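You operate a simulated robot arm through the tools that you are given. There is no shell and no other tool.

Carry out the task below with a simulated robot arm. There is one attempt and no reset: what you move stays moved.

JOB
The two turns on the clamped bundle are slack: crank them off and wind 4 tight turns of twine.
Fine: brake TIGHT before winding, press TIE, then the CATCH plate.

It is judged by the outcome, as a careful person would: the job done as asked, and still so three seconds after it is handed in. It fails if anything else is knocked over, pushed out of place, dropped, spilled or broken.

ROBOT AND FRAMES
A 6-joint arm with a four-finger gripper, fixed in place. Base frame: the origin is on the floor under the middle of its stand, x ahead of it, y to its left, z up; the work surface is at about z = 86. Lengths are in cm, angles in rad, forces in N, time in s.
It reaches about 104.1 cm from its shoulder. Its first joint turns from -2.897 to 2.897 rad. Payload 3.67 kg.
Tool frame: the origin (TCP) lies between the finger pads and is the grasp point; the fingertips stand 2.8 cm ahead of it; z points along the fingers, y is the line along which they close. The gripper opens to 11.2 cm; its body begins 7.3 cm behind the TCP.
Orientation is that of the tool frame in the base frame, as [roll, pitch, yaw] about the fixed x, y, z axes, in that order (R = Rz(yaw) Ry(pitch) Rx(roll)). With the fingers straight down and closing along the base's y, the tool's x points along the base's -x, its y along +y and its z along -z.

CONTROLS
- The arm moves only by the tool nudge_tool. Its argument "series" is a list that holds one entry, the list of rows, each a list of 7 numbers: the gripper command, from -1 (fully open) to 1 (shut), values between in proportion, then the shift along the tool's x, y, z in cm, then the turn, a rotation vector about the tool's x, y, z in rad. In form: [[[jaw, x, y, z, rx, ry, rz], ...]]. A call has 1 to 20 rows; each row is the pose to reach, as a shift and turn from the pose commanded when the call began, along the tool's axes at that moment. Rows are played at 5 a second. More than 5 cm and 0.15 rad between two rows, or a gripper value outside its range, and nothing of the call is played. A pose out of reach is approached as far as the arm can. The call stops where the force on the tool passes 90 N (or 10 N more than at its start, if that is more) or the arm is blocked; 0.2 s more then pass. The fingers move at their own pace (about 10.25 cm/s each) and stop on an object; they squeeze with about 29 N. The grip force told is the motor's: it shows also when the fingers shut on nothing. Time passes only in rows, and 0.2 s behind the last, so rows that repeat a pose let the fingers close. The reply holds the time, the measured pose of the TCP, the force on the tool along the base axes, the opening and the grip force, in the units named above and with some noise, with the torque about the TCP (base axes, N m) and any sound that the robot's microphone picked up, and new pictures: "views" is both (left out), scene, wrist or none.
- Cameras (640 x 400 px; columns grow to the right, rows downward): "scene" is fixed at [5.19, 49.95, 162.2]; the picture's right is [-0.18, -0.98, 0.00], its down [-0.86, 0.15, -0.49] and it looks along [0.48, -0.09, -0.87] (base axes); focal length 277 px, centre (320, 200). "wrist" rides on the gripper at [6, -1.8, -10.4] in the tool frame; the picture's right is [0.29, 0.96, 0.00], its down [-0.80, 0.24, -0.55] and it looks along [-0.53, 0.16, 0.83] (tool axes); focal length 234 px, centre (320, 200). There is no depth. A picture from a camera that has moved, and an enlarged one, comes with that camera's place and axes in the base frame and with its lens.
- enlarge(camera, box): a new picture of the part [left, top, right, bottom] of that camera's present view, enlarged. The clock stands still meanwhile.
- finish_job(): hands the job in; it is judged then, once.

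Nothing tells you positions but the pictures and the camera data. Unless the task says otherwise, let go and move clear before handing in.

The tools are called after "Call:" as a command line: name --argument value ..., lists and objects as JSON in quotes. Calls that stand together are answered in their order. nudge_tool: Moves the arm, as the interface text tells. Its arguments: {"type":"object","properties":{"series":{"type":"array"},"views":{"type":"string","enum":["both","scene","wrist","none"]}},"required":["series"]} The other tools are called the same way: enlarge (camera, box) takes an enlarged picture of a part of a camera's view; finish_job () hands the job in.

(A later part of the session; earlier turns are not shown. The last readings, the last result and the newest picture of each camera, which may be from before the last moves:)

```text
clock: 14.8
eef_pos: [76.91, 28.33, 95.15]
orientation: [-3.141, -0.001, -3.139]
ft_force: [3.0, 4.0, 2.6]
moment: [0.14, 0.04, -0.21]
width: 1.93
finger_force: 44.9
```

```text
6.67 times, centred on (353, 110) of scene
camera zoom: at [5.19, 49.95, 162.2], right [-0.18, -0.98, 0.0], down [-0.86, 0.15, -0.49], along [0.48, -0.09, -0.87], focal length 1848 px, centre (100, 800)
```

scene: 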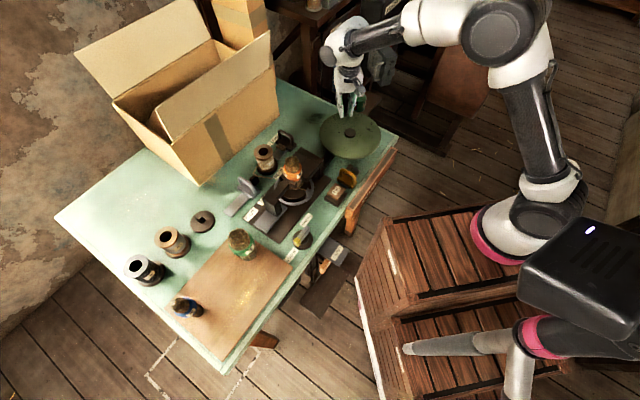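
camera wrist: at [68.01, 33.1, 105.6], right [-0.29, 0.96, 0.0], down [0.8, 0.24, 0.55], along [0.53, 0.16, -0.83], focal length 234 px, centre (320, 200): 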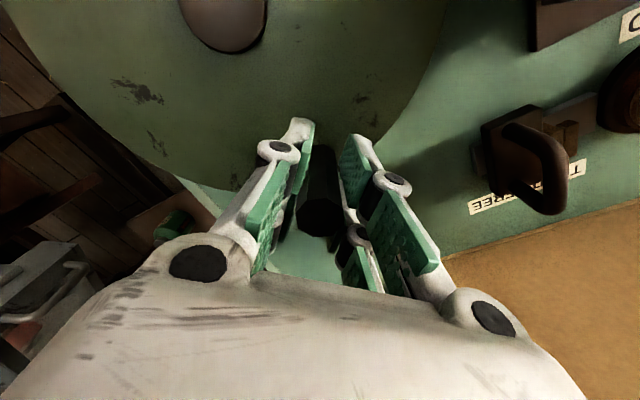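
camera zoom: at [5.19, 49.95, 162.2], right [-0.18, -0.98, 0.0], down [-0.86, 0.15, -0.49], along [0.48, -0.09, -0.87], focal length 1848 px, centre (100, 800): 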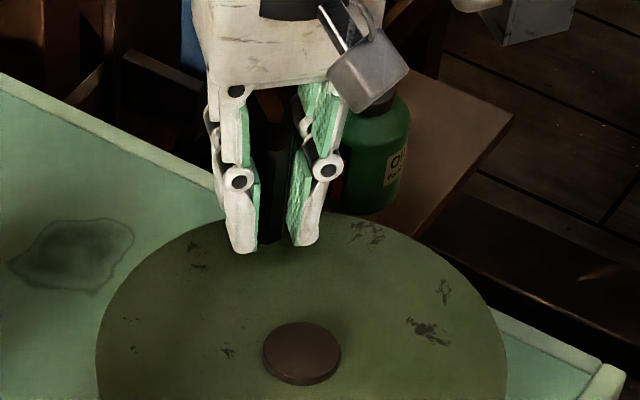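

The force is small and the post moved half a turn backward; the twine is coming off. I'll continue clockwise.

Call:
nudge_tool --series '[[[1, 0.078, -1.188, 0, 0, 0, 0], [1, 0.31, -2.355, 0, 0, 0, 0], [1, 0.693, -3.482, 0, 0, 0, 0], [1, 1.219, -4.55, 0, 0, 0, 0], [1, 1.881, -5.54, 0, 0, 0, 0], [1, 2.665, -6.435, 0, 0, 0, 0], [1, 2.665, -6.435, 0, 0, 0, 0]]]' --views "scene"

Call:
enlarge --camera "scene" --box '[265, 165, 329, 205]'

Call:
enlarge --camera "scene" --box '[315, 90, 411, 150]'

```text
clock: 16.4
eef_pos: [74.25, 22.0, 95.24]
orientation: [3.141, -0.002, -3.14]
ft_force: [-0.9, 7.8, -8.7]
moment: [0.54, -0.12, -0.38]
width: 1.92
finger_force: 45.2
```

scene: 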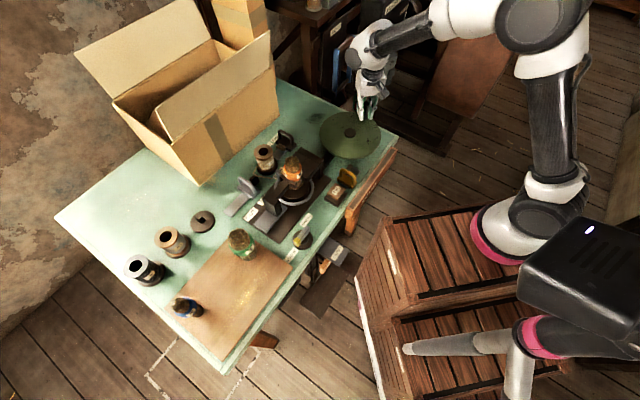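

```text
10.00 times, centred on (297, 185) of scene
camera zoom: at [5.19, 49.95, 162.2], right [-0.18, -0.98, 0.0], down [-0.86, 0.15, -0.49], along [0.48, -0.09, -0.87], focal length 2772 px, centre (550, 350)
```

zoom: 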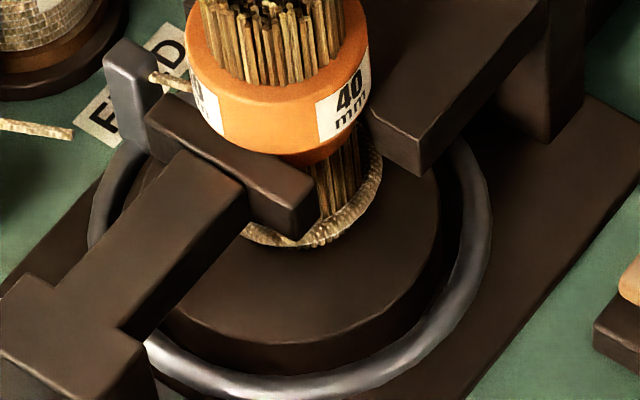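

```text
6.67 times, centred on (363, 120) of scene
camera zoom: at [5.19, 49.95, 162.2], right [-0.18, -0.98, 0.0], down [-0.86, 0.15, -0.49], along [0.48, -0.09, -0.87], focal length 1848 px, centre (33, 733)
```

zoom: 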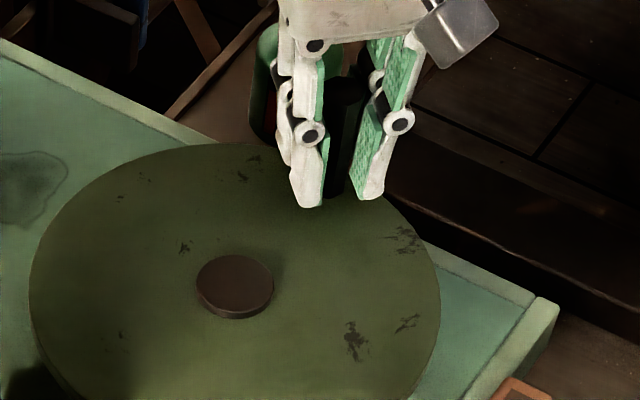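

Post is back at its home angle after one backward turn: one turn should remain. Continuing clockwise.

Call:
nudge_tool --series '[[[1, 0.895, -0.784, 0, 0, 0, 0], [1, 1.885, -1.446, 0, 0, 0, 0], [1, 2.953, -1.972, 0, 0, 0, 0], [1, 4.08, -2.355, 0, 0, 0, 0], [1, 5.247, -2.587, 0, 0, 0, 0], [1, 6.435, -2.665, 0, 0, 0, 0], [1, 6.435, -2.665, 0, 0, 0, 0]]]' --views "scene"

Call:
enlarge --camera "scene" --box '[265, 165, 329, 205]'

Call:
enlarge --camera "scene" --box '[315, 90, 411, 150]'

```text
clock: 18.0
eef_pos: [67.79, 19.32, 95.16]
orientation: [3.139, 0.0, -3.14]
ft_force: [4.8, 3.8, 18.7]
moment: [0.15, -0.73, -0.36]
width: 1.91
finger_force: 45.0
```

scene: 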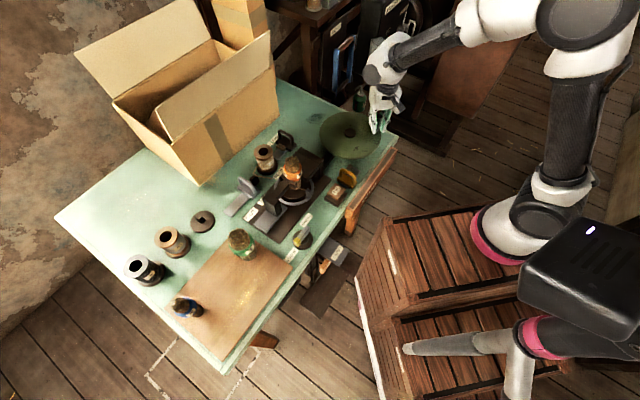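

```text
10.00 times, centred on (297, 185) of scene
camera zoom: at [5.19, 49.95, 162.2], right [-0.18, -0.98, 0.0], down [-0.86, 0.15, -0.49], along [0.48, -0.09, -0.87], focal length 2772 px, centre (550, 350)
```

zoom: 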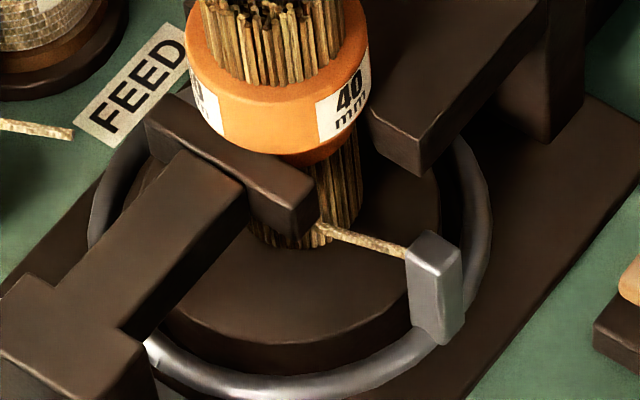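

```text
6.67 times, centred on (363, 120) of scene
camera zoom: at [5.19, 49.95, 162.2], right [-0.18, -0.98, 0.0], down [-0.86, 0.15, -0.49], along [0.48, -0.09, -0.87], focal length 1848 px, centre (33, 733)
```

zoom: 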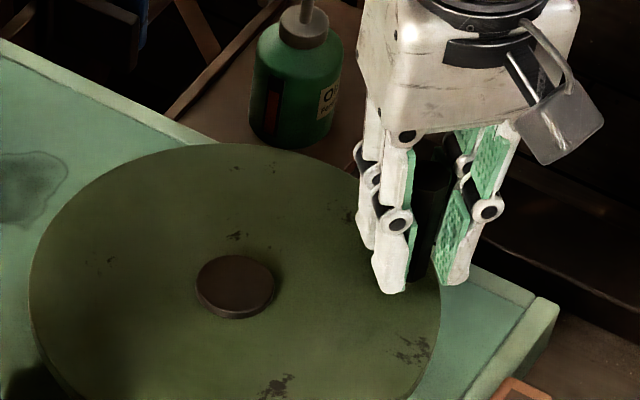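

No full turn remains; about half a turn is left. Continuing the last 45° clockwise.

Call:
nudge_tool --series '[[[1, 1.188, 0.078, 0, 0, 0, 0], [1, 2.355, 0.31, 0, 0, 0, 0], [1, 3.482, 0.693, 0, 0, 0, 0], [1, 4.55, 1.219, 0, 0, 0, 0], [1, 5.54, 1.881, 0, 0, 0, 0], [1, 6.435, 2.665, 0, 0, 0, 0], [1, 6.435, 2.665, 0, 0, 0, 0]]]' --views "scene"

Call:
enlarge --camera "scene" --box '[265, 165, 329, 205]'

Call:
enlarge --camera "scene" --box '[235, 125, 395, 225]'

```text
clock: 19.6
eef_pos: [61.47, 22.03, 95.14]
orientation: [3.139, 0.001, -3.14]
ft_force: [23.0, 20.9, -14.7]
moment: [0.43, -0.8, -0.11]
width: 1.95
finger_force: 44.9
```

scene: 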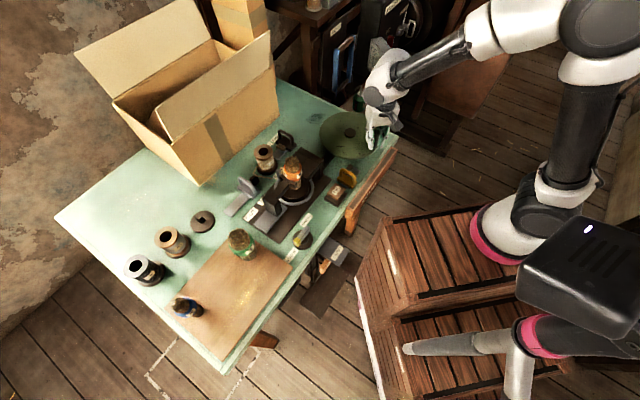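

```text
10.00 times, centred on (297, 185) of scene
camera zoom: at [5.19, 49.95, 162.2], right [-0.18, -0.98, 0.0], down [-0.86, 0.15, -0.49], along [0.48, -0.09, -0.87], focal length 2772 px, centre (550, 350)
```

zoom: 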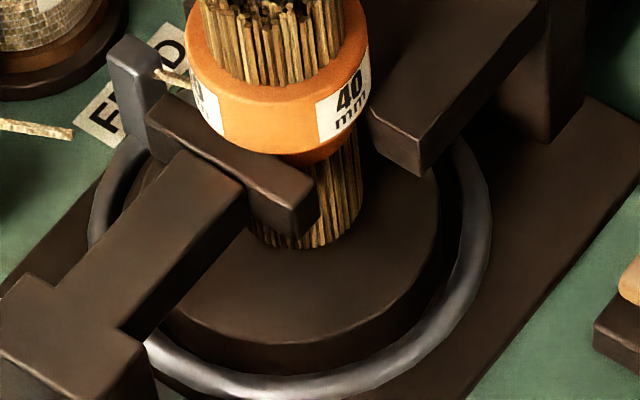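

```text
4.00 times, centred on (315, 175) of scene
camera zoom: at [5.19, 49.95, 162.2], right [-0.18, -0.98, 0.0], down [-0.86, 0.15, -0.49], along [0.48, -0.09, -0.87], focal length 1109 px, centre (340, 300)
```

zoom: 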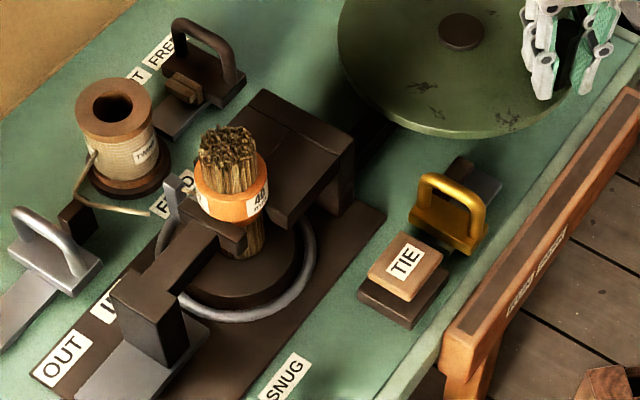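

The bundle is bare and the post stands exactly where it began, two turns back. I'll ease off the radial load, let go of the knob and rise.

Call:
nudge_tool --series '[[[1, 0.05, 0.35, 0, 0, 0, 0], [1, 0.05, 0.35, 0, 0, 0, 0], [0.3, 0.05, 0.35, 0, 0, 0, 0], [-0.3, 0.05, 0.35, 0, 0, 0, 0], [-0.3, 0.05, 0.35, 0, 0, 0, 0], [-0.3, 0.05, 0.35, -4, 0, 0, 0], [-0.3, 0.05, 0.35, -8, 0, 0, 0], [-0.3, 0.05, 0.35, -12, 0, 0, 0]]]' --views "both"

Call:
enlarge --camera "scene" --box '[265, 165, 329, 205]'

```text
clock: 21.4
eef_pos: [61.38, 22.11, 107.36]
orientation: [3.141, -0.002, -3.139]
ft_force: [0.3, -0.5, -1.6]
moment: [-0.04, 0.02, 0.01]
width: 7.29
finger_force: 0.0
camera wrist: at [55.24, 20.34, 117.7], right [-0.29, 0.96, 0.0], down [0.8, 0.24, 0.55], along [0.53, 0.16, -0.83], focal length 234 px, centre (320, 200)
```

scene: 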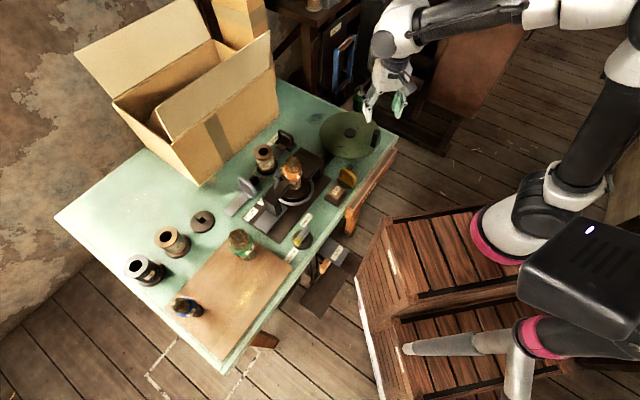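
wrist: 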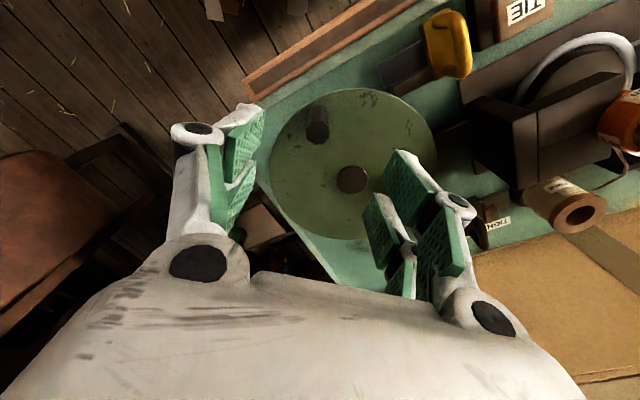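

```text
10.00 times, centred on (297, 185) of scene
camera zoom: at [5.19, 49.95, 162.2], right [-0.18, -0.98, 0.0], down [-0.86, 0.15, -0.49], along [0.48, -0.09, -0.87], focal length 2772 px, centre (550, 350)
```

zoom: 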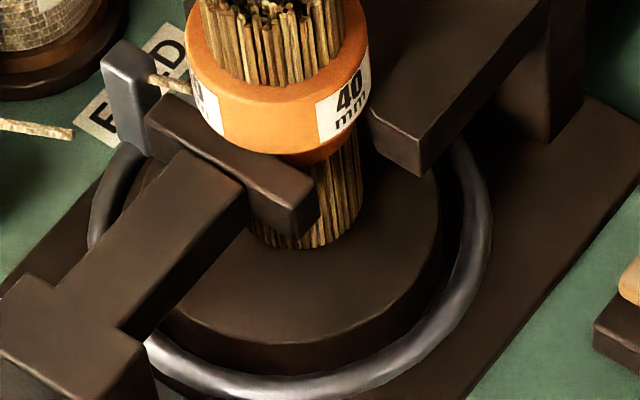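

The bundle is bare with the post at its home place, so the slack turns are off. Now I'll go over the brake handle near (71, 49.5), turning the gripper 45° so its fingers straddle the handle along its slide.

Call:
nudge_tool --series '[[[-0.3, -1.34, 3.91, 0, 0, 0, -0.112], [-0.3, -2.69, 7.83, 0, 0, 0, -0.224], [-0.3, -4.03, 11.74, 0, 0, 0, -0.336], [-0.3, -5.37, 15.66, 0, 0, 0, -0.449], [-0.3, -6.71, 19.57, 0, 0, 0, -0.561], [-0.3, -8.06, 23.49, 0, 0, 0, -0.673], [-0.3, -9.4, 27.4, 0, 0, 0, -0.785], [-0.3, -9.4, 27.4, 0, 0, 0, -0.785]]]' --views "both"

Call:
enlarge --camera "wrist" --box '[200, 20, 440, 180]'

Call:
enlarge --camera "scene" --box '[235, 105, 331, 165]'

```text
clock: 23.2
eef_pos: [70.96, 49.62, 107.18]
orientation: [3.14, -0.001, -2.355]
ft_force: [-0.2, -0.1, -0.1]
moment: [-0.01, -0.02, 0.03]
width: 7.26
finger_force: 0.1
camera wrist: at [67.73, 44.17, 117.57], right [-0.88, 0.47, 0.0], down [0.39, 0.73, 0.55], along [0.26, 0.49, -0.83], focal length 234 px, centre (320, 200)
```

scene: 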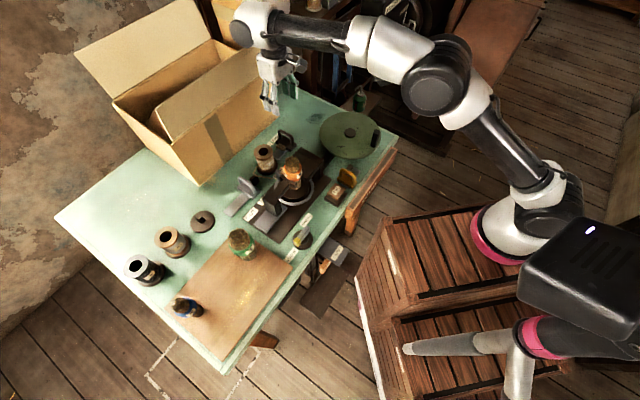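
wrist: 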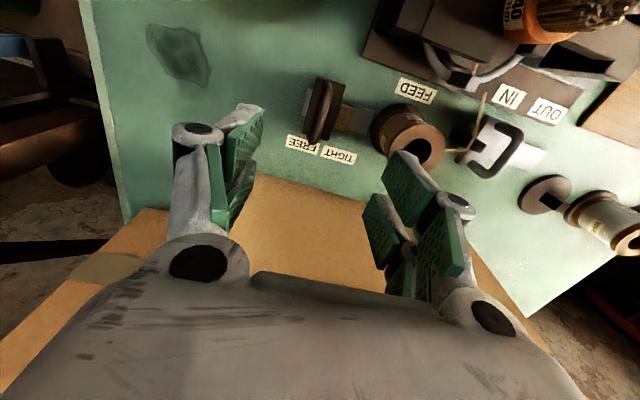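

```text
2.50 times, centred on (320, 100) of wrist
camera zoom: at [67.73, 44.17, 117.57], right [-0.88, 0.47, 0.0], down [0.39, 0.73, 0.55], along [0.26, 0.49, -0.83], focal length 585 px, centre (320, 450)
```

zoom: 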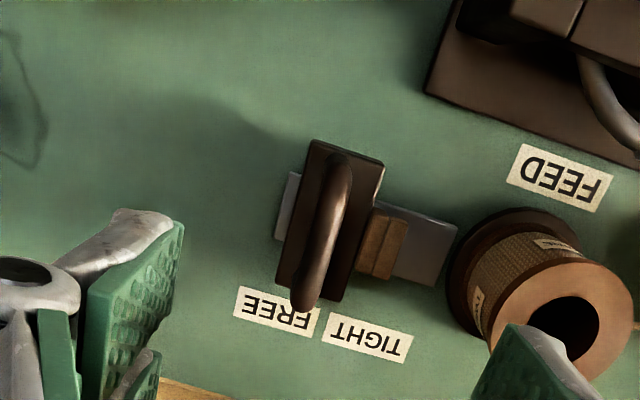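

```text
6.67 times, centred on (283, 135) of scene
camera zoom: at [5.19, 49.95, 162.2], right [-0.18, -0.98, 0.0], down [-0.86, 0.15, -0.49], along [0.48, -0.09, -0.87], focal length 1848 px, centre (567, 633)
```

zoom: 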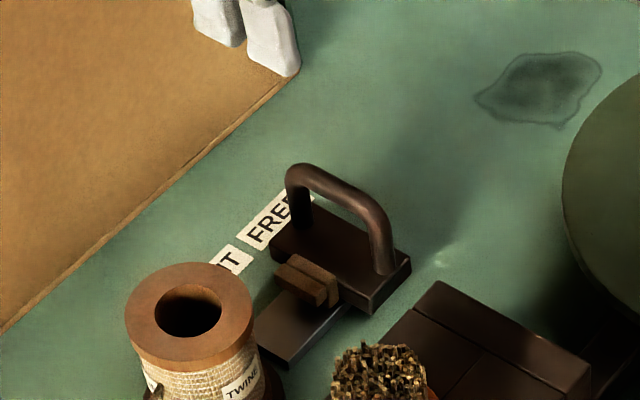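

The brake handle's bar is centred near (70.5, 49.5, 92), currently at FREE. TIGHT lies toward the spool. I'll close the fingers and come down just behind the handle on the disc side, then push it toward the spool.

Call:
nudge_tool --series '[[[0.5, 0.14, -2.6, 3, 0, 0, 0], [1, 0.28, -5.2, 6, 0, 0, 0], [1, 0.28, -5.2, 9, 0, 0, 0], [1, 0.28, -5.2, 11, 0, 0, 0], [1, 0.28, -5.2, 11, 0, 0, 0]]]' --views "both"

Call:
enlarge --camera "scene" --box '[235, 95, 331, 155]'

```text
clock: 24.4
eef_pos: [74.23, 45.66, 96.11]
orientation: [3.139, 0.002, -2.355]
ft_force: [0.1, 0.0, -0.5]
moment: [0.01, 0.01, -0.03]
width: 0.01
finger_force: 29.0
camera wrist: at [71.15, 40.12, 106.6], right [-0.88, 0.47, 0.0], down [0.39, 0.73, 0.55], along [0.26, 0.49, -0.83], focal length 234 px, centre (320, 200)
```

scene: 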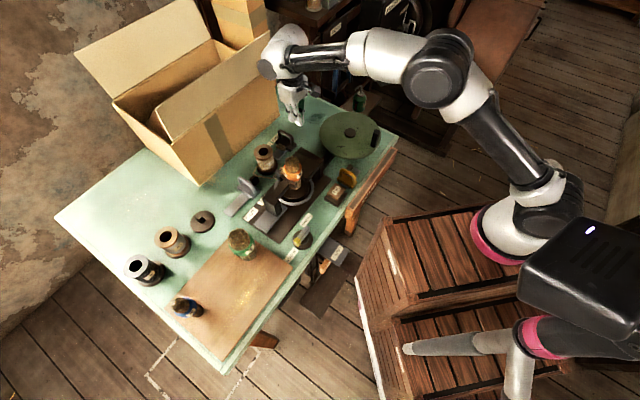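
wrist: 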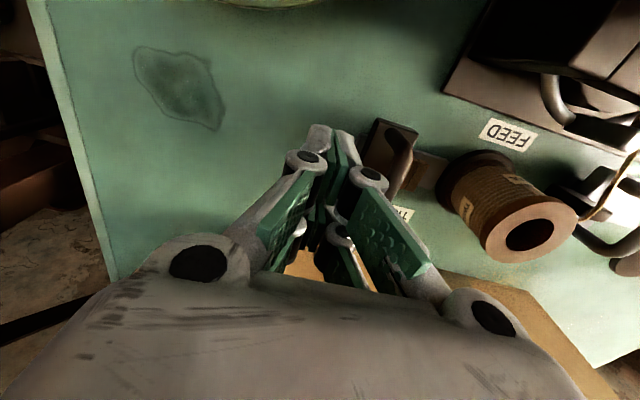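

```text
6.67 times, centred on (283, 125) of scene
camera zoom: at [5.19, 49.95, 162.2], right [-0.18, -0.98, 0.0], down [-0.86, 0.15, -0.49], along [0.48, -0.09, -0.87], focal length 1848 px, centre (567, 700)
```

zoom: 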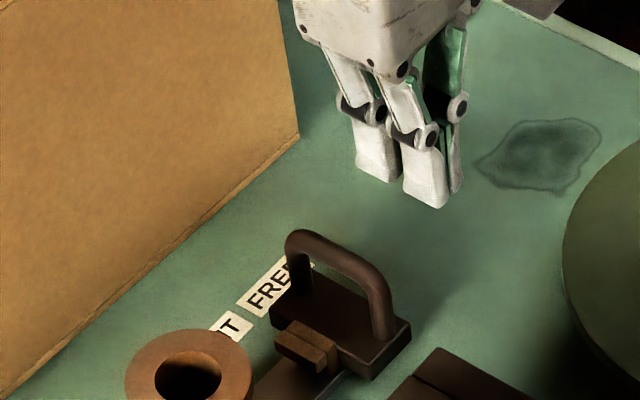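

Fingers are clear behind the handle. I'll lower to near the slide's height and push toward the spool in small steps.

Call:
nudge_tool --series '[[[1, 0, 0, 3, 0, 0, 0], [1, 0, 0, 5.6, 0, 0, 0], [1, 0, 0, 5.6, 0, 0, 0], [1, 0, 0.7, 5.6, 0, 0, 0], [1, 0, 1.4, 5.6, 0, 0, 0], [1, 0, 2.1, 5.6, 0, 0, 0], [1, 0, 2.8, 5.6, 0, 0, 0]]]' --views "both"

Call:
enlarge --camera "scene" --box '[235, 105, 331, 165]'

```text
clock: 26.0
eef_pos: [72.2, 47.82, 90.71]
orientation: [3.141, 0.001, -2.356]
ft_force: [0.7, -0.1, -0.4]
moment: [0.02, -0.01, -0.01]
width: 0.0
finger_force: 28.6
camera wrist: at [69.16, 42.21, 101.04], right [-0.88, 0.47, 0.0], down [0.39, 0.73, 0.55], along [0.26, 0.49, -0.83], focal length 234 px, centre (320, 200)
```

scene: 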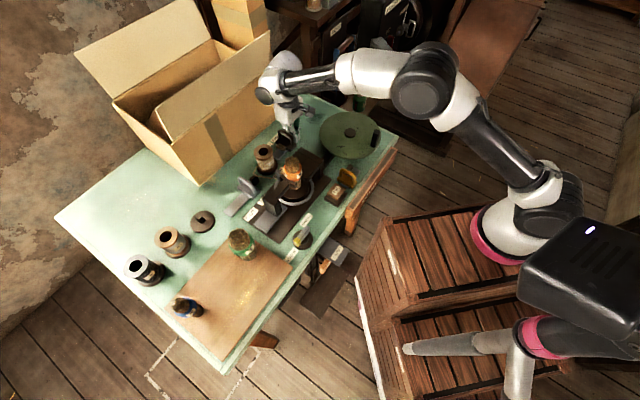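
wrist: 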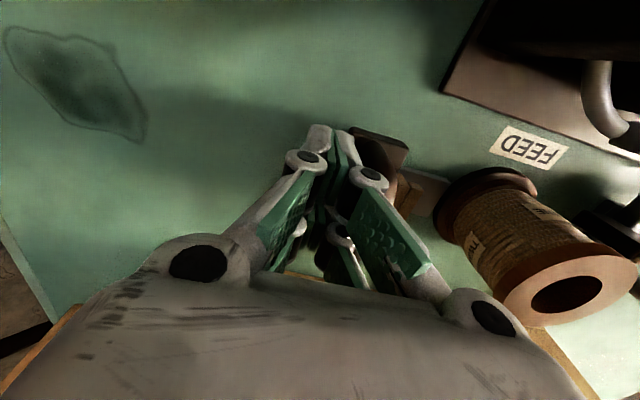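

```text
6.67 times, centred on (283, 135) of scene
camera zoom: at [5.19, 49.95, 162.2], right [-0.18, -0.98, 0.0], down [-0.86, 0.15, -0.49], along [0.48, -0.09, -0.87], focal length 1848 px, centre (567, 633)
```

zoom: 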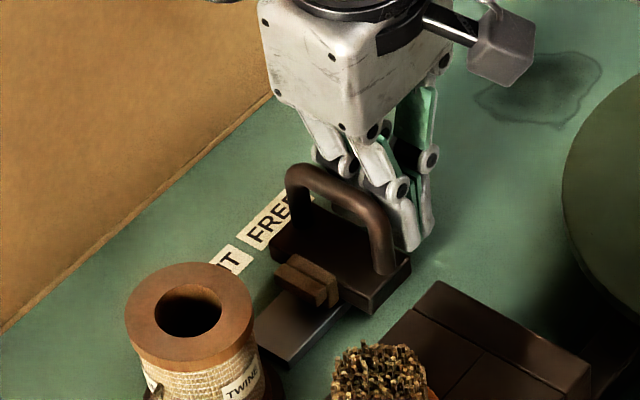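

No contact yet, and the handle hasn't moved. I'll keep pushing toward the spool.

Call:
nudge_tool --series '[[[1, 0, 0.5, 0, 0, 0, 0], [1, 0, 1.0, 0, 0, 0, 0], [1, 0, 1.5, 0, 0, 0, 0], [1, 0, 2.0, 0, 0, 0, 0], [1, 0, 2.5, 0, 0, 0, 0]]]' --views "both"

Call:
enlarge --camera "scene" --box '[235, 105, 331, 165]'

```text
clock: 27.2
eef_pos: [70.43, 49.51, 90.56]
orientation: [3.141, 0.0, -2.355]
ft_force: [0.1, -0.3, 0.4]
moment: [-0.02, 0.01, 0.01]
width: 0.0
finger_force: 29.6
camera wrist: at [67.36, 43.98, 100.99], right [-0.88, 0.47, 0.0], down [0.39, 0.73, 0.55], along [0.26, 0.49, -0.83], focal length 234 px, centre (320, 200)
```

scene: 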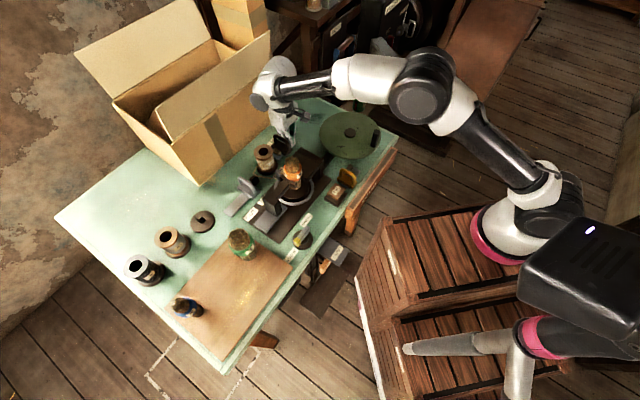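
wrist: 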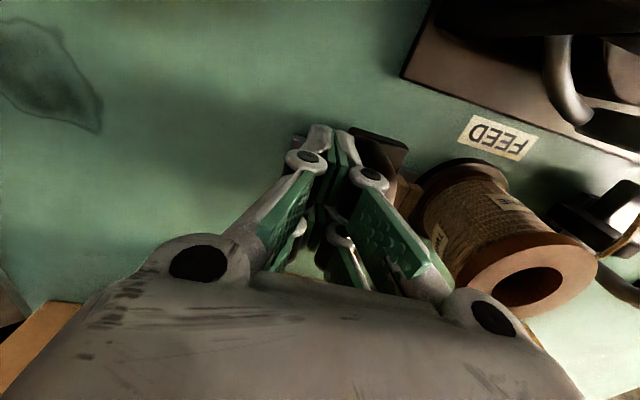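

```text
6.67 times, centred on (283, 135) of scene
camera zoom: at [5.19, 49.95, 162.2], right [-0.18, -0.98, 0.0], down [-0.86, 0.15, -0.49], along [0.48, -0.09, -0.87], focal length 1848 px, centre (567, 633)
```

zoom: 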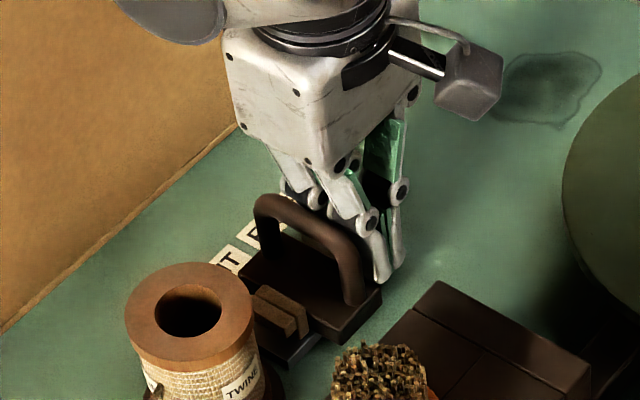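

The handle is sliding toward TIGHT (about 2 cm so far). I'll keep going gently until it stops against the spool.

Call:
nudge_tool --series '[[[1, 0, 0.4, 0, 0, 0, 0], [1, 0, 0.8, 0, 0, 0, 0], [1, 0, 1.2, 0, 0, 0, 0]]]' --views "both"

Call:
enlarge --camera "scene" --box '[235, 105, 331, 165]'

Call:
enlarge --camera "wrist" --box '[280, 100, 520, 260]'

```text
clock: 28.0
eef_pos: [69.47, 50.39, 90.67]
orientation: [3.14, -0.001, -2.354]
ft_force: [0.2, 0.5, 0.0]
moment: [0.01, 0.02, -0.03]
width: 0.02
finger_force: 28.9
camera wrist: at [66.46, 44.86, 101.06], right [-0.88, 0.47, 0.0], down [0.39, 0.73, 0.55], along [0.26, 0.49, -0.83], focal length 234 px, centre (320, 200)
```

scene: 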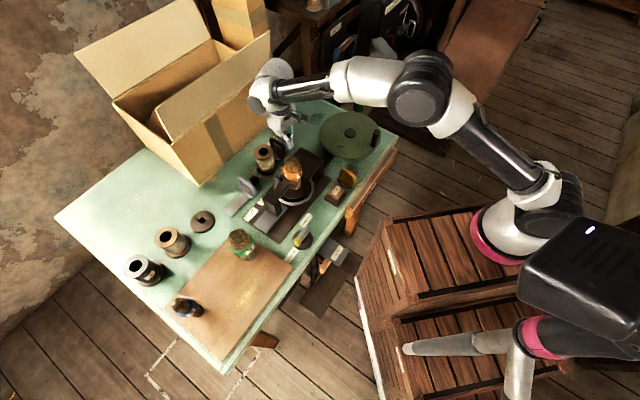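
wrist: 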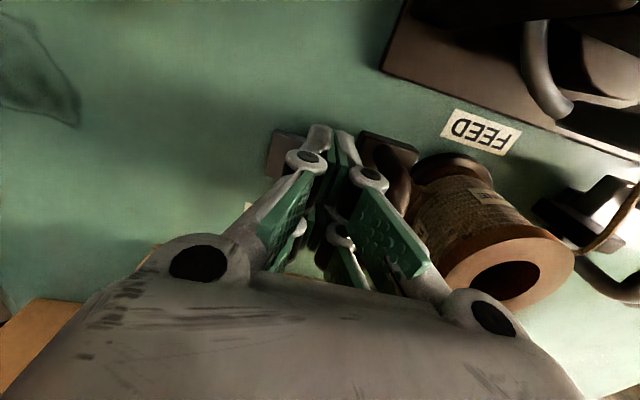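

```text
6.67 times, centred on (283, 135) of scene
camera zoom: at [5.19, 49.95, 162.2], right [-0.18, -0.98, 0.0], down [-0.86, 0.15, -0.49], along [0.48, -0.09, -0.87], focal length 1848 px, centre (567, 633)
```

zoom: 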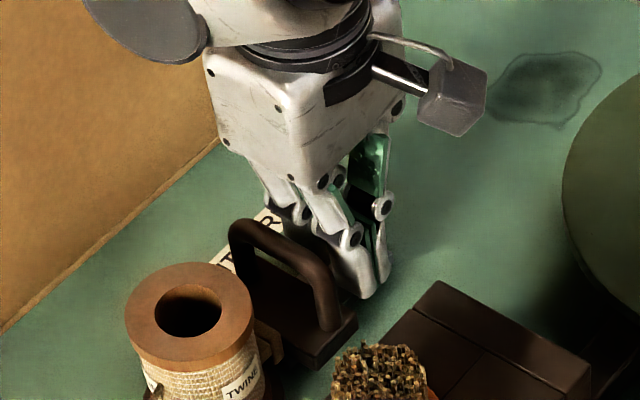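

```text
2.50 times, centred on (400, 180) of wrist
camera zoom: at [66.46, 44.86, 101.06], right [-0.88, 0.47, 0.0], down [0.39, 0.73, 0.55], along [0.26, 0.49, -0.83], focal length 585 px, centre (120, 250)
```

zoom: 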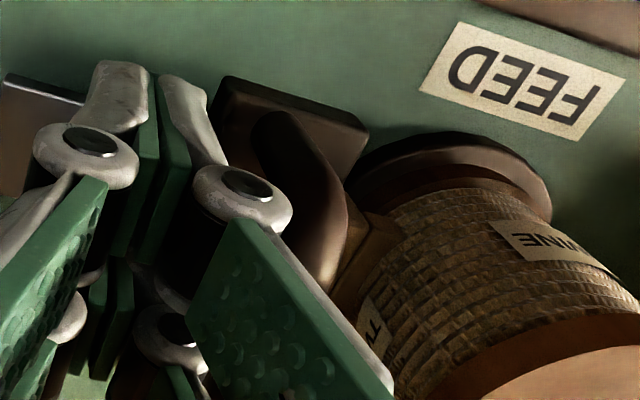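

Call:
nudge_tool --series '[[[1, 0, 0.25, 0, 0, 0, 0], [1, 0, 0.5, 0, 0, 0, 0], [1, 0, 0.75, 0, 0, 0, 0]]]' --views "both"

Call:
enlarge --camera "scene" --box '[235, 105, 331, 165]'

Call:
enlarge --camera "wrist" --box '[280, 100, 520, 260]'

```text
clock: 28.8
eef_pos: [69.08, 50.96, 90.53]
orientation: [3.14, 0.0, -2.356]
ft_force: [-0.1, -0.7, -0.9]
moment: [0.0, 0.0, -0.04]
width: 0.01
finger_force: 29.4
camera wrist: at [65.97, 45.38, 100.98], right [-0.88, 0.47, 0.0], down [0.39, 0.73, 0.55], along [0.26, 0.49, -0.83], focal length 234 px, centre (320, 200)
```

scene: 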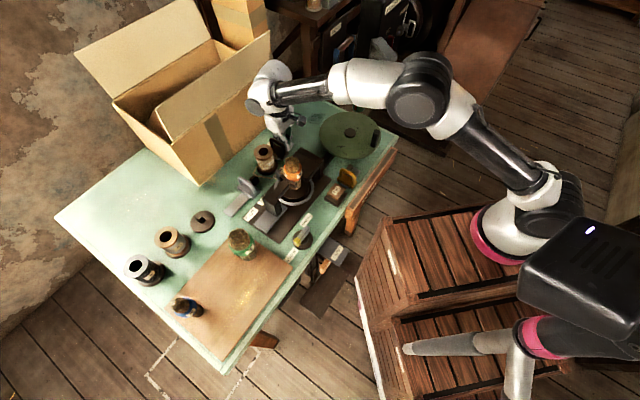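
wrist: 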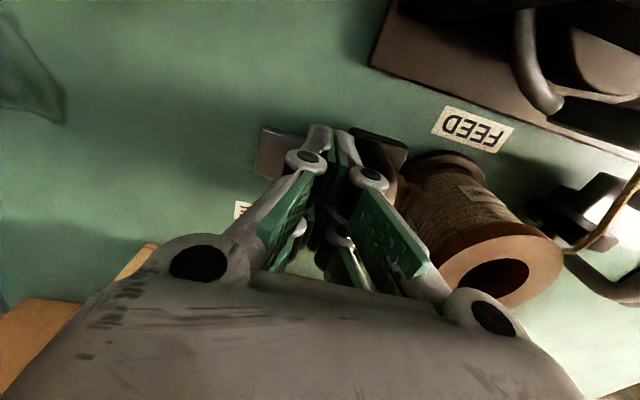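

```text
6.67 times, centred on (283, 135) of scene
camera zoom: at [5.19, 49.95, 162.2], right [-0.18, -0.98, 0.0], down [-0.86, 0.15, -0.49], along [0.48, -0.09, -0.87], focal length 1848 px, centre (567, 633)
```

zoom: 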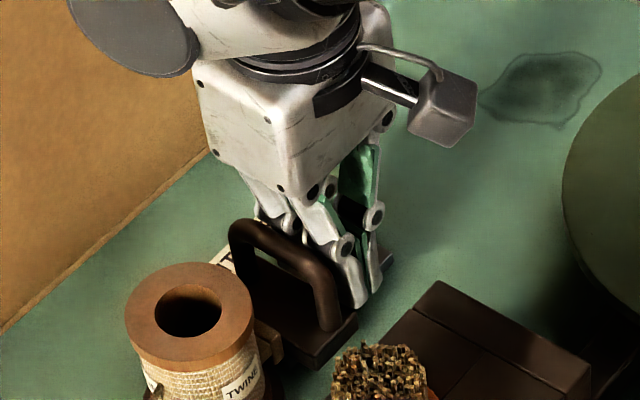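

```text
2.50 times, centred on (400, 180) of wrist
camera zoom: at [65.97, 45.38, 100.98], right [-0.88, 0.47, 0.0], down [0.39, 0.73, 0.55], along [0.26, 0.49, -0.83], focal length 585 px, centre (120, 250)
```

zoom: 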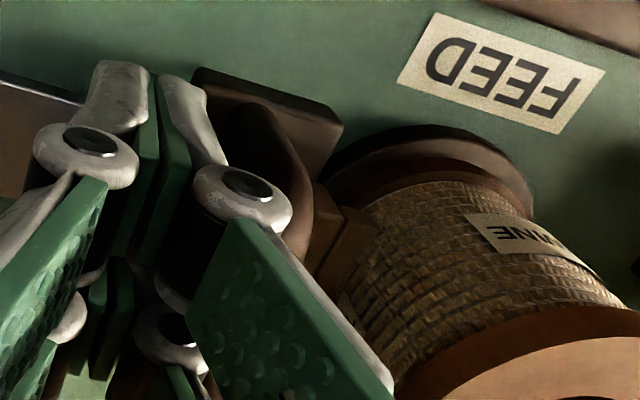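

The handle seems to have snapped ahead to its end position against the spool. I'll push a little more to confirm it's at the stop.

Call:
nudge_tool --series '[[[1, 0, 0.2, 0, 0, 0, 0], [1, 0, 0.4, 0, 0, 0, 0], [1, 0, 0.6, 0, 0, 0, 0]]]' --views "scene"

Call:
enlarge --camera "scene" --box '[235, 105, 331, 165]'

```text
clock: 29.6
eef_pos: [69.05, 50.91, 90.64]
orientation: [3.141, -0.001, -2.357]
ft_force: [26.5, -21.2, 0.6]
moment: [-0.53, -0.62, -0.12]
width: 0.01
finger_force: 28.9
```

scene: 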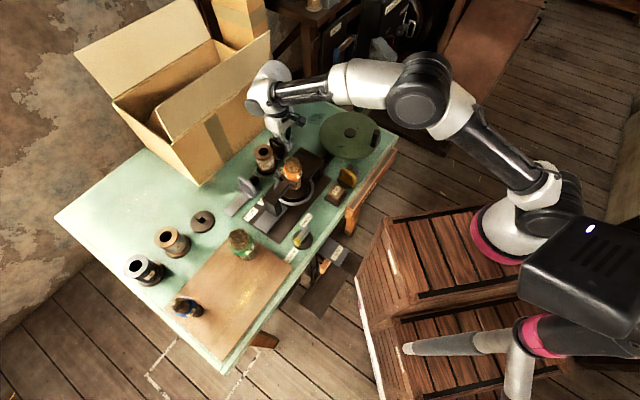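

```text
6.67 times, centred on (283, 135) of scene
camera zoom: at [5.19, 49.95, 162.2], right [-0.18, -0.98, 0.0], down [-0.86, 0.15, -0.49], along [0.48, -0.09, -0.87], focal length 1848 px, centre (567, 633)
```

zoom: 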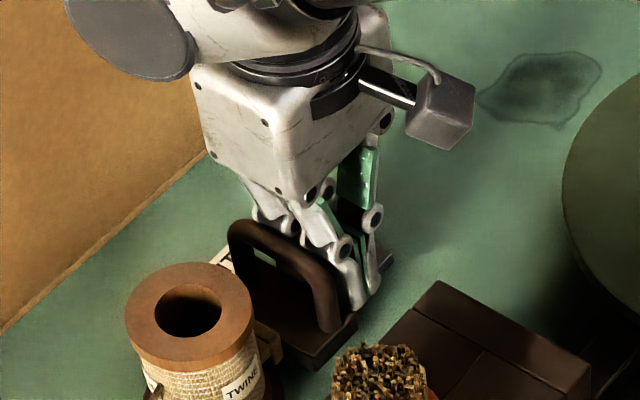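

The handle is hard against its stop (34 N), so the brake is TIGHT. I'll back off, rise, and check it with the wrist camera.

Call:
nudge_tool --series '[[[1, 0, -0.8, 0, 0, 0, 0], [1, 0, -2.5, 0, 0, 0, 0], [1, 0, -2.5, -4, 0, 0, 0], [1, 0, -2.5, -9, 0, 0, 0], [1, 0, -4.5, -13, 0, 0, 0], [0, 0, -6.5, -17, 0, 0, 0], [-0.3, 0, -8, -17, 0, 0, 0]]]' --views "both"

Call:
enlarge --camera "scene" --box '[235, 105, 331, 165]'

Call:
enlarge --camera "wrist" --box '[260, 60, 500, 220]'

```text
clock: 31.2
eef_pos: [74.08, 45.65, 107.77]
orientation: [3.138, -0.001, -2.354]
ft_force: [0.8, -0.2, -0.7]
moment: [-0.03, 0.02, 0.01]
width: 7.28
finger_force: 0.1
camera wrist: at [71.09, 40.19, 118.18], right [-0.88, 0.47, 0.0], down [0.39, 0.73, 0.55], along [0.26, 0.49, -0.83], focal length 234 px, centre (320, 200)
```

scene: 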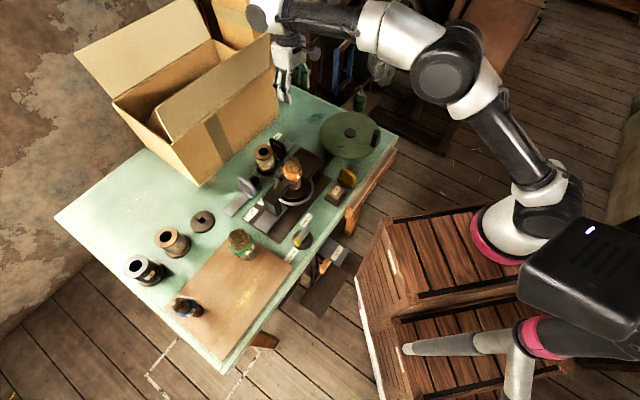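
wrist: 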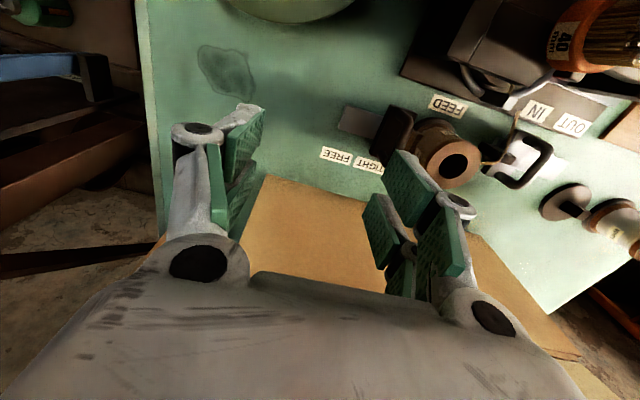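

```text
6.67 times, centred on (283, 135) of scene
camera zoom: at [5.19, 49.95, 162.2], right [-0.18, -0.98, 0.0], down [-0.86, 0.15, -0.49], along [0.48, -0.09, -0.87], focal length 1848 px, centre (567, 633)
```

zoom: 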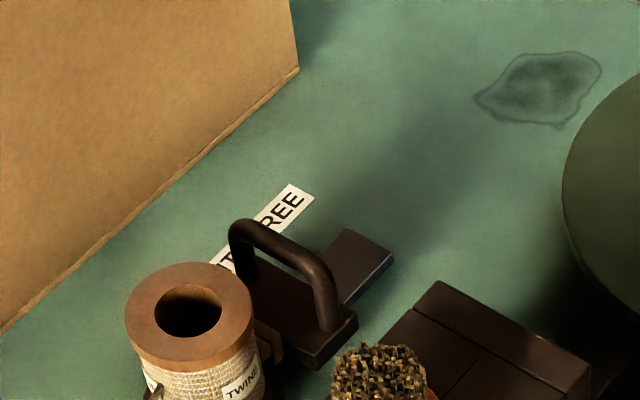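

```text
2.50 times, centred on (380, 140) of wrist
camera zoom: at [71.09, 40.19, 118.18], right [-0.88, 0.47, 0.0], down [0.39, 0.73, 0.55], along [0.26, 0.49, -0.83], focal length 585 px, centre (170, 350)
```

zoom: 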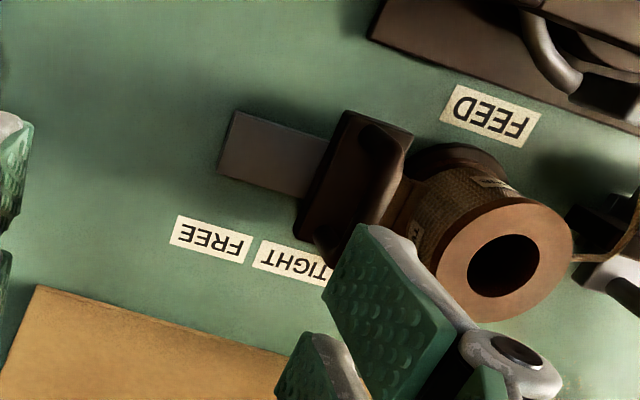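

Brake is at TIGHT, with FREE uncovered. Now back to the crank knob near (61.3, 22), turning the gripper back.

Call:
nudge_tool --series '[[[-0.3, 4.3, -1.26, 0, 0, 0, 0.131], [-0.3, 8.6, -2.51, 0, 0, 0, 0.262], [-0.3, 12.9, -3.77, 0, 0, 0, 0.393], [-0.3, 17.2, -5.02, 0, 0, 0, 0.524], [-0.3, 21.5, -6.28, 0, 0, 0, 0.655], [-0.3, 25.77, -7.53, 0, 0, 0, 0.785], [-0.3, 25.77, -7.53, 2, 0, 0, 0.785], [-0.3, 25.77, -7.53, 4.5, 0, 0, 0.785], [-0.3, 25.77, -7.53, 4.5, 0, 0, 0.785]]]' --views "both"

Call:
enlarge --camera "wrist" --box '[240, 80, 440, 220]'

Call:
enlarge --camera "scene" --box '[315, 95, 411, 155]'

Call:
enlarge --camera "scene" --box '[265, 165, 329, 205]'

```text
clock: 33.2
eef_pos: [61.51, 22.21, 103.2]
orientation: [-3.141, -0.001, -3.14]
ft_force: [-1.4, -0.6, 0.6]
moment: [0.01, 0.0, -0.03]
width: 7.32
finger_force: 0.0
camera wrist: at [55.38, 20.33, 113.52], right [-0.29, 0.96, 0.0], down [0.8, 0.24, 0.55], along [0.53, 0.16, -0.83], focal length 234 px, centre (320, 200)
```

scene: 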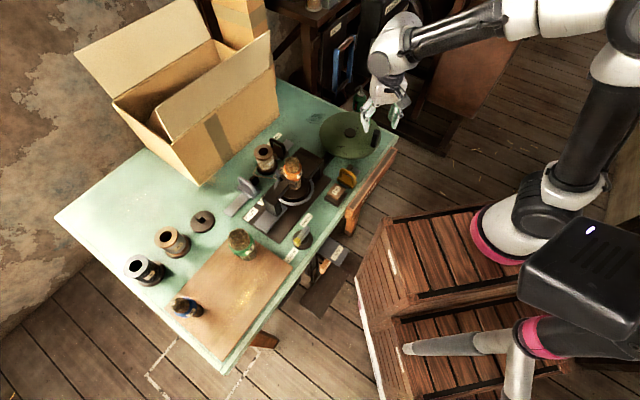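
wrist: 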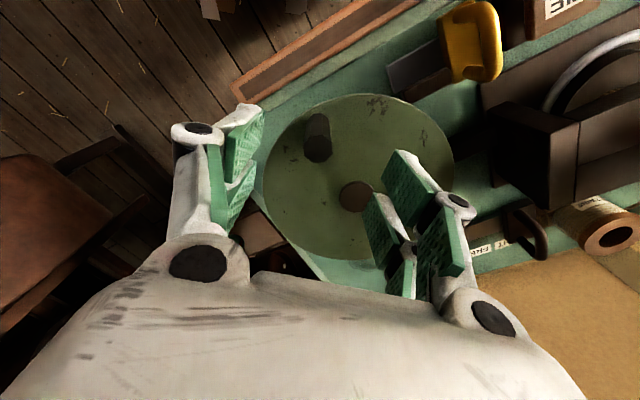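

```text
2.86 times, centred on (340, 150) of wrist
camera zoom: at [55.38, 20.33, 113.52], right [-0.29, 0.96, 0.0], down [0.8, 0.24, 0.55], along [0.53, 0.16, -0.83], focal length 669 px, centre (263, 343)
```

zoom: 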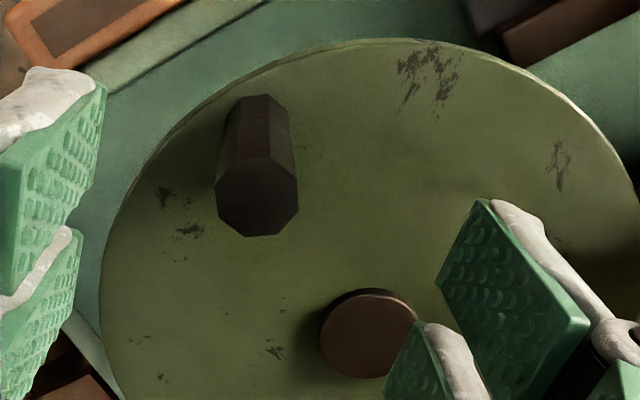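

```text
6.67 times, centred on (363, 125) of scene
camera zoom: at [5.19, 49.95, 162.2], right [-0.18, -0.98, 0.0], down [-0.86, 0.15, -0.49], along [0.48, -0.09, -0.87], focal length 1848 px, centre (33, 700)
```

zoom: 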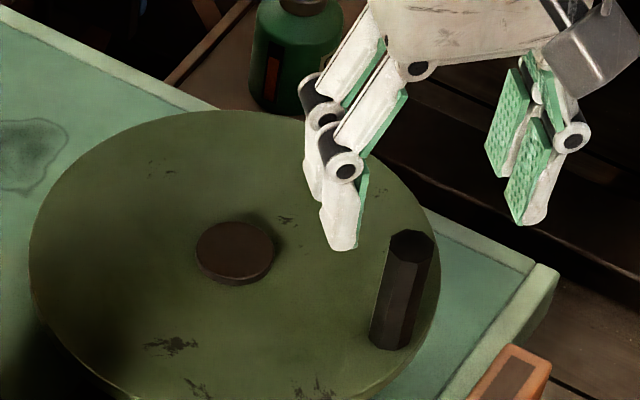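

```text
10.00 times, centred on (297, 185) of scene
camera zoom: at [5.19, 49.95, 162.2], right [-0.18, -0.98, 0.0], down [-0.86, 0.15, -0.49], along [0.48, -0.09, -0.87], focal length 2772 px, centre (550, 350)
```

zoom: 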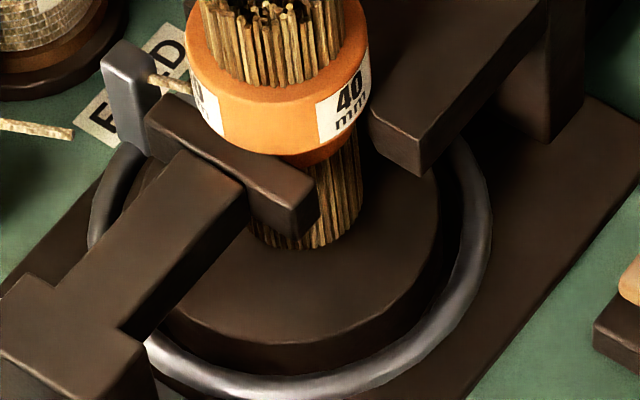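

The knob is centred (about 0.15 cm off). I'll come down, grip it, and begin winding counterclockwise; the post's present place is my reference for counting turns.

Call:
nudge_tool --series '[[[-0.3, 0.15, -0.2, 4, 0, 0, 0], [-0.3, 0.15, -0.2, 8, 0, 0, 0], [-0.3, 0.15, -0.2, 8, 0, 0, 0], [0.3, 0.15, -0.2, 8, 0, 0, 0], [1, 0.15, -0.2, 8, 0, 0, 0], [1, 0.15, -0.2, 8, 0, 0, 0], [1, 0.15, -0.2, 8, 0, 0, 0]]]' --views "both"

Call:
enlarge --camera "scene" --box '[265, 165, 329, 205]'

```text
clock: 34.8
eef_pos: [61.19, 21.99, 95.29]
orientation: [3.139, -0.001, -3.14]
ft_force: [1.7, 1.5, -5.6]
moment: [0.1, -0.4, 0.05]
width: 2.07
finger_force: 45.3
camera wrist: at [55.16, 20.17, 105.69], right [-0.29, 0.96, 0.0], down [0.8, 0.24, 0.55], along [0.53, 0.16, -0.83], focal length 234 px, centre (320, 200)
```

scene: 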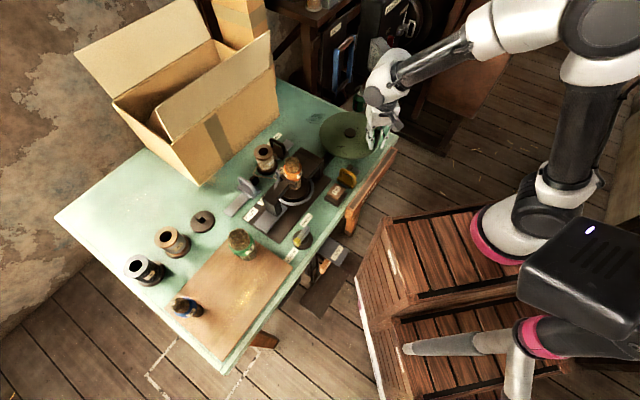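
wrist: 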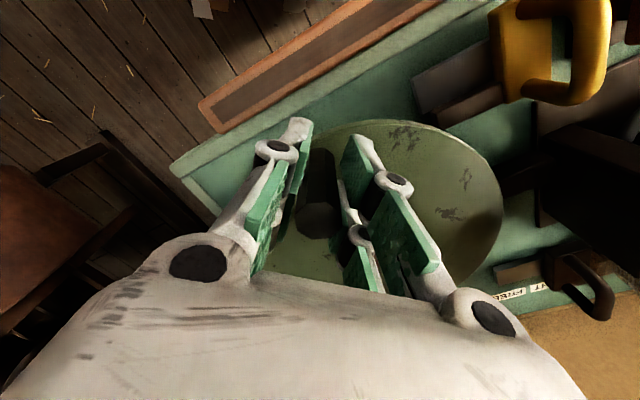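

```text
10.00 times, centred on (297, 185) of scene
camera zoom: at [5.19, 49.95, 162.2], right [-0.18, -0.98, 0.0], down [-0.86, 0.15, -0.49], along [0.48, -0.09, -0.87], focal length 2772 px, centre (550, 350)
```

zoom: 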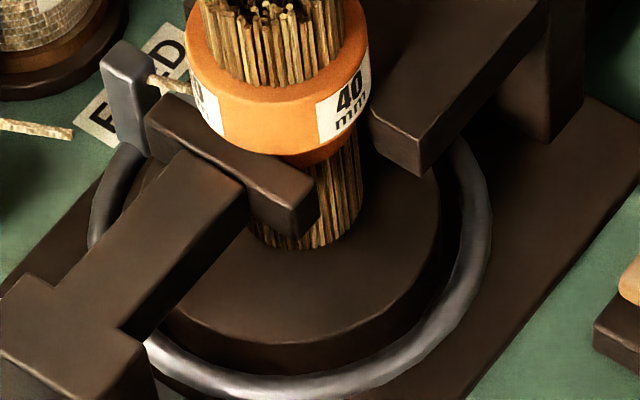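

Gripped with almost no side load. Winding counterclockwise now, first 45°.

Call:
nudge_tool --series '[[[1, -1.01, -0.814, 0, 0, 0, 0], [1, -2.0, -1.476, 0, 0, 0, 0], [1, -3.068, -2.002, 0, 0, 0, 0], [1, -4.195, -2.385, 0, 0, 0, 0], [1, -5.362, -2.617, 0, 0, 0, 0], [1, -6.55, -2.695, 0, 0, 0, 0], [1, -6.55, -2.695, 0, 0, 0, 0]]]' --views "scene"

Call:
enlarge --camera "scene" --box '[265, 165, 329, 205]'

```text
clock: 36.4
eef_pos: [67.82, 19.32, 95.22]
orientation: [-3.141, 0.002, -3.141]
ft_force: [-0.5, 32.8, 24.7]
moment: [0.96, 0.29, 0.12]
width: 1.93
finger_force: 45.0
```

scene: 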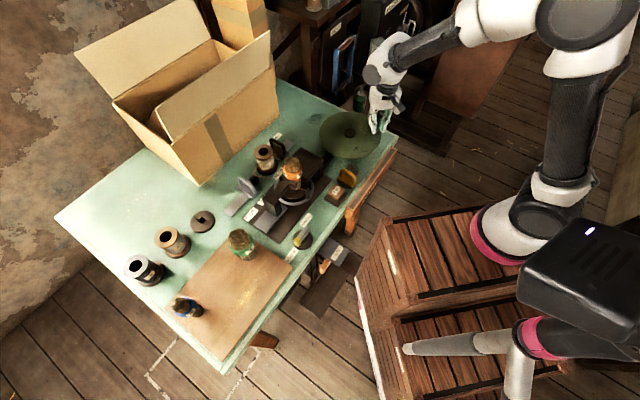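

```text
10.00 times, centred on (297, 185) of scene
camera zoom: at [5.19, 49.95, 162.2], right [-0.18, -0.98, 0.0], down [-0.86, 0.15, -0.49], along [0.48, -0.09, -0.87], focal length 2772 px, centre (550, 350)
```

zoom: 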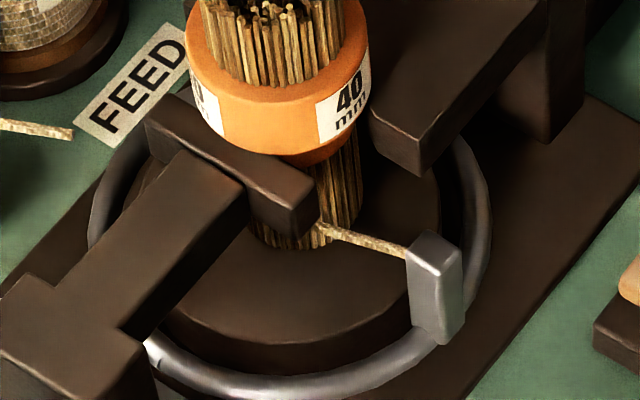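

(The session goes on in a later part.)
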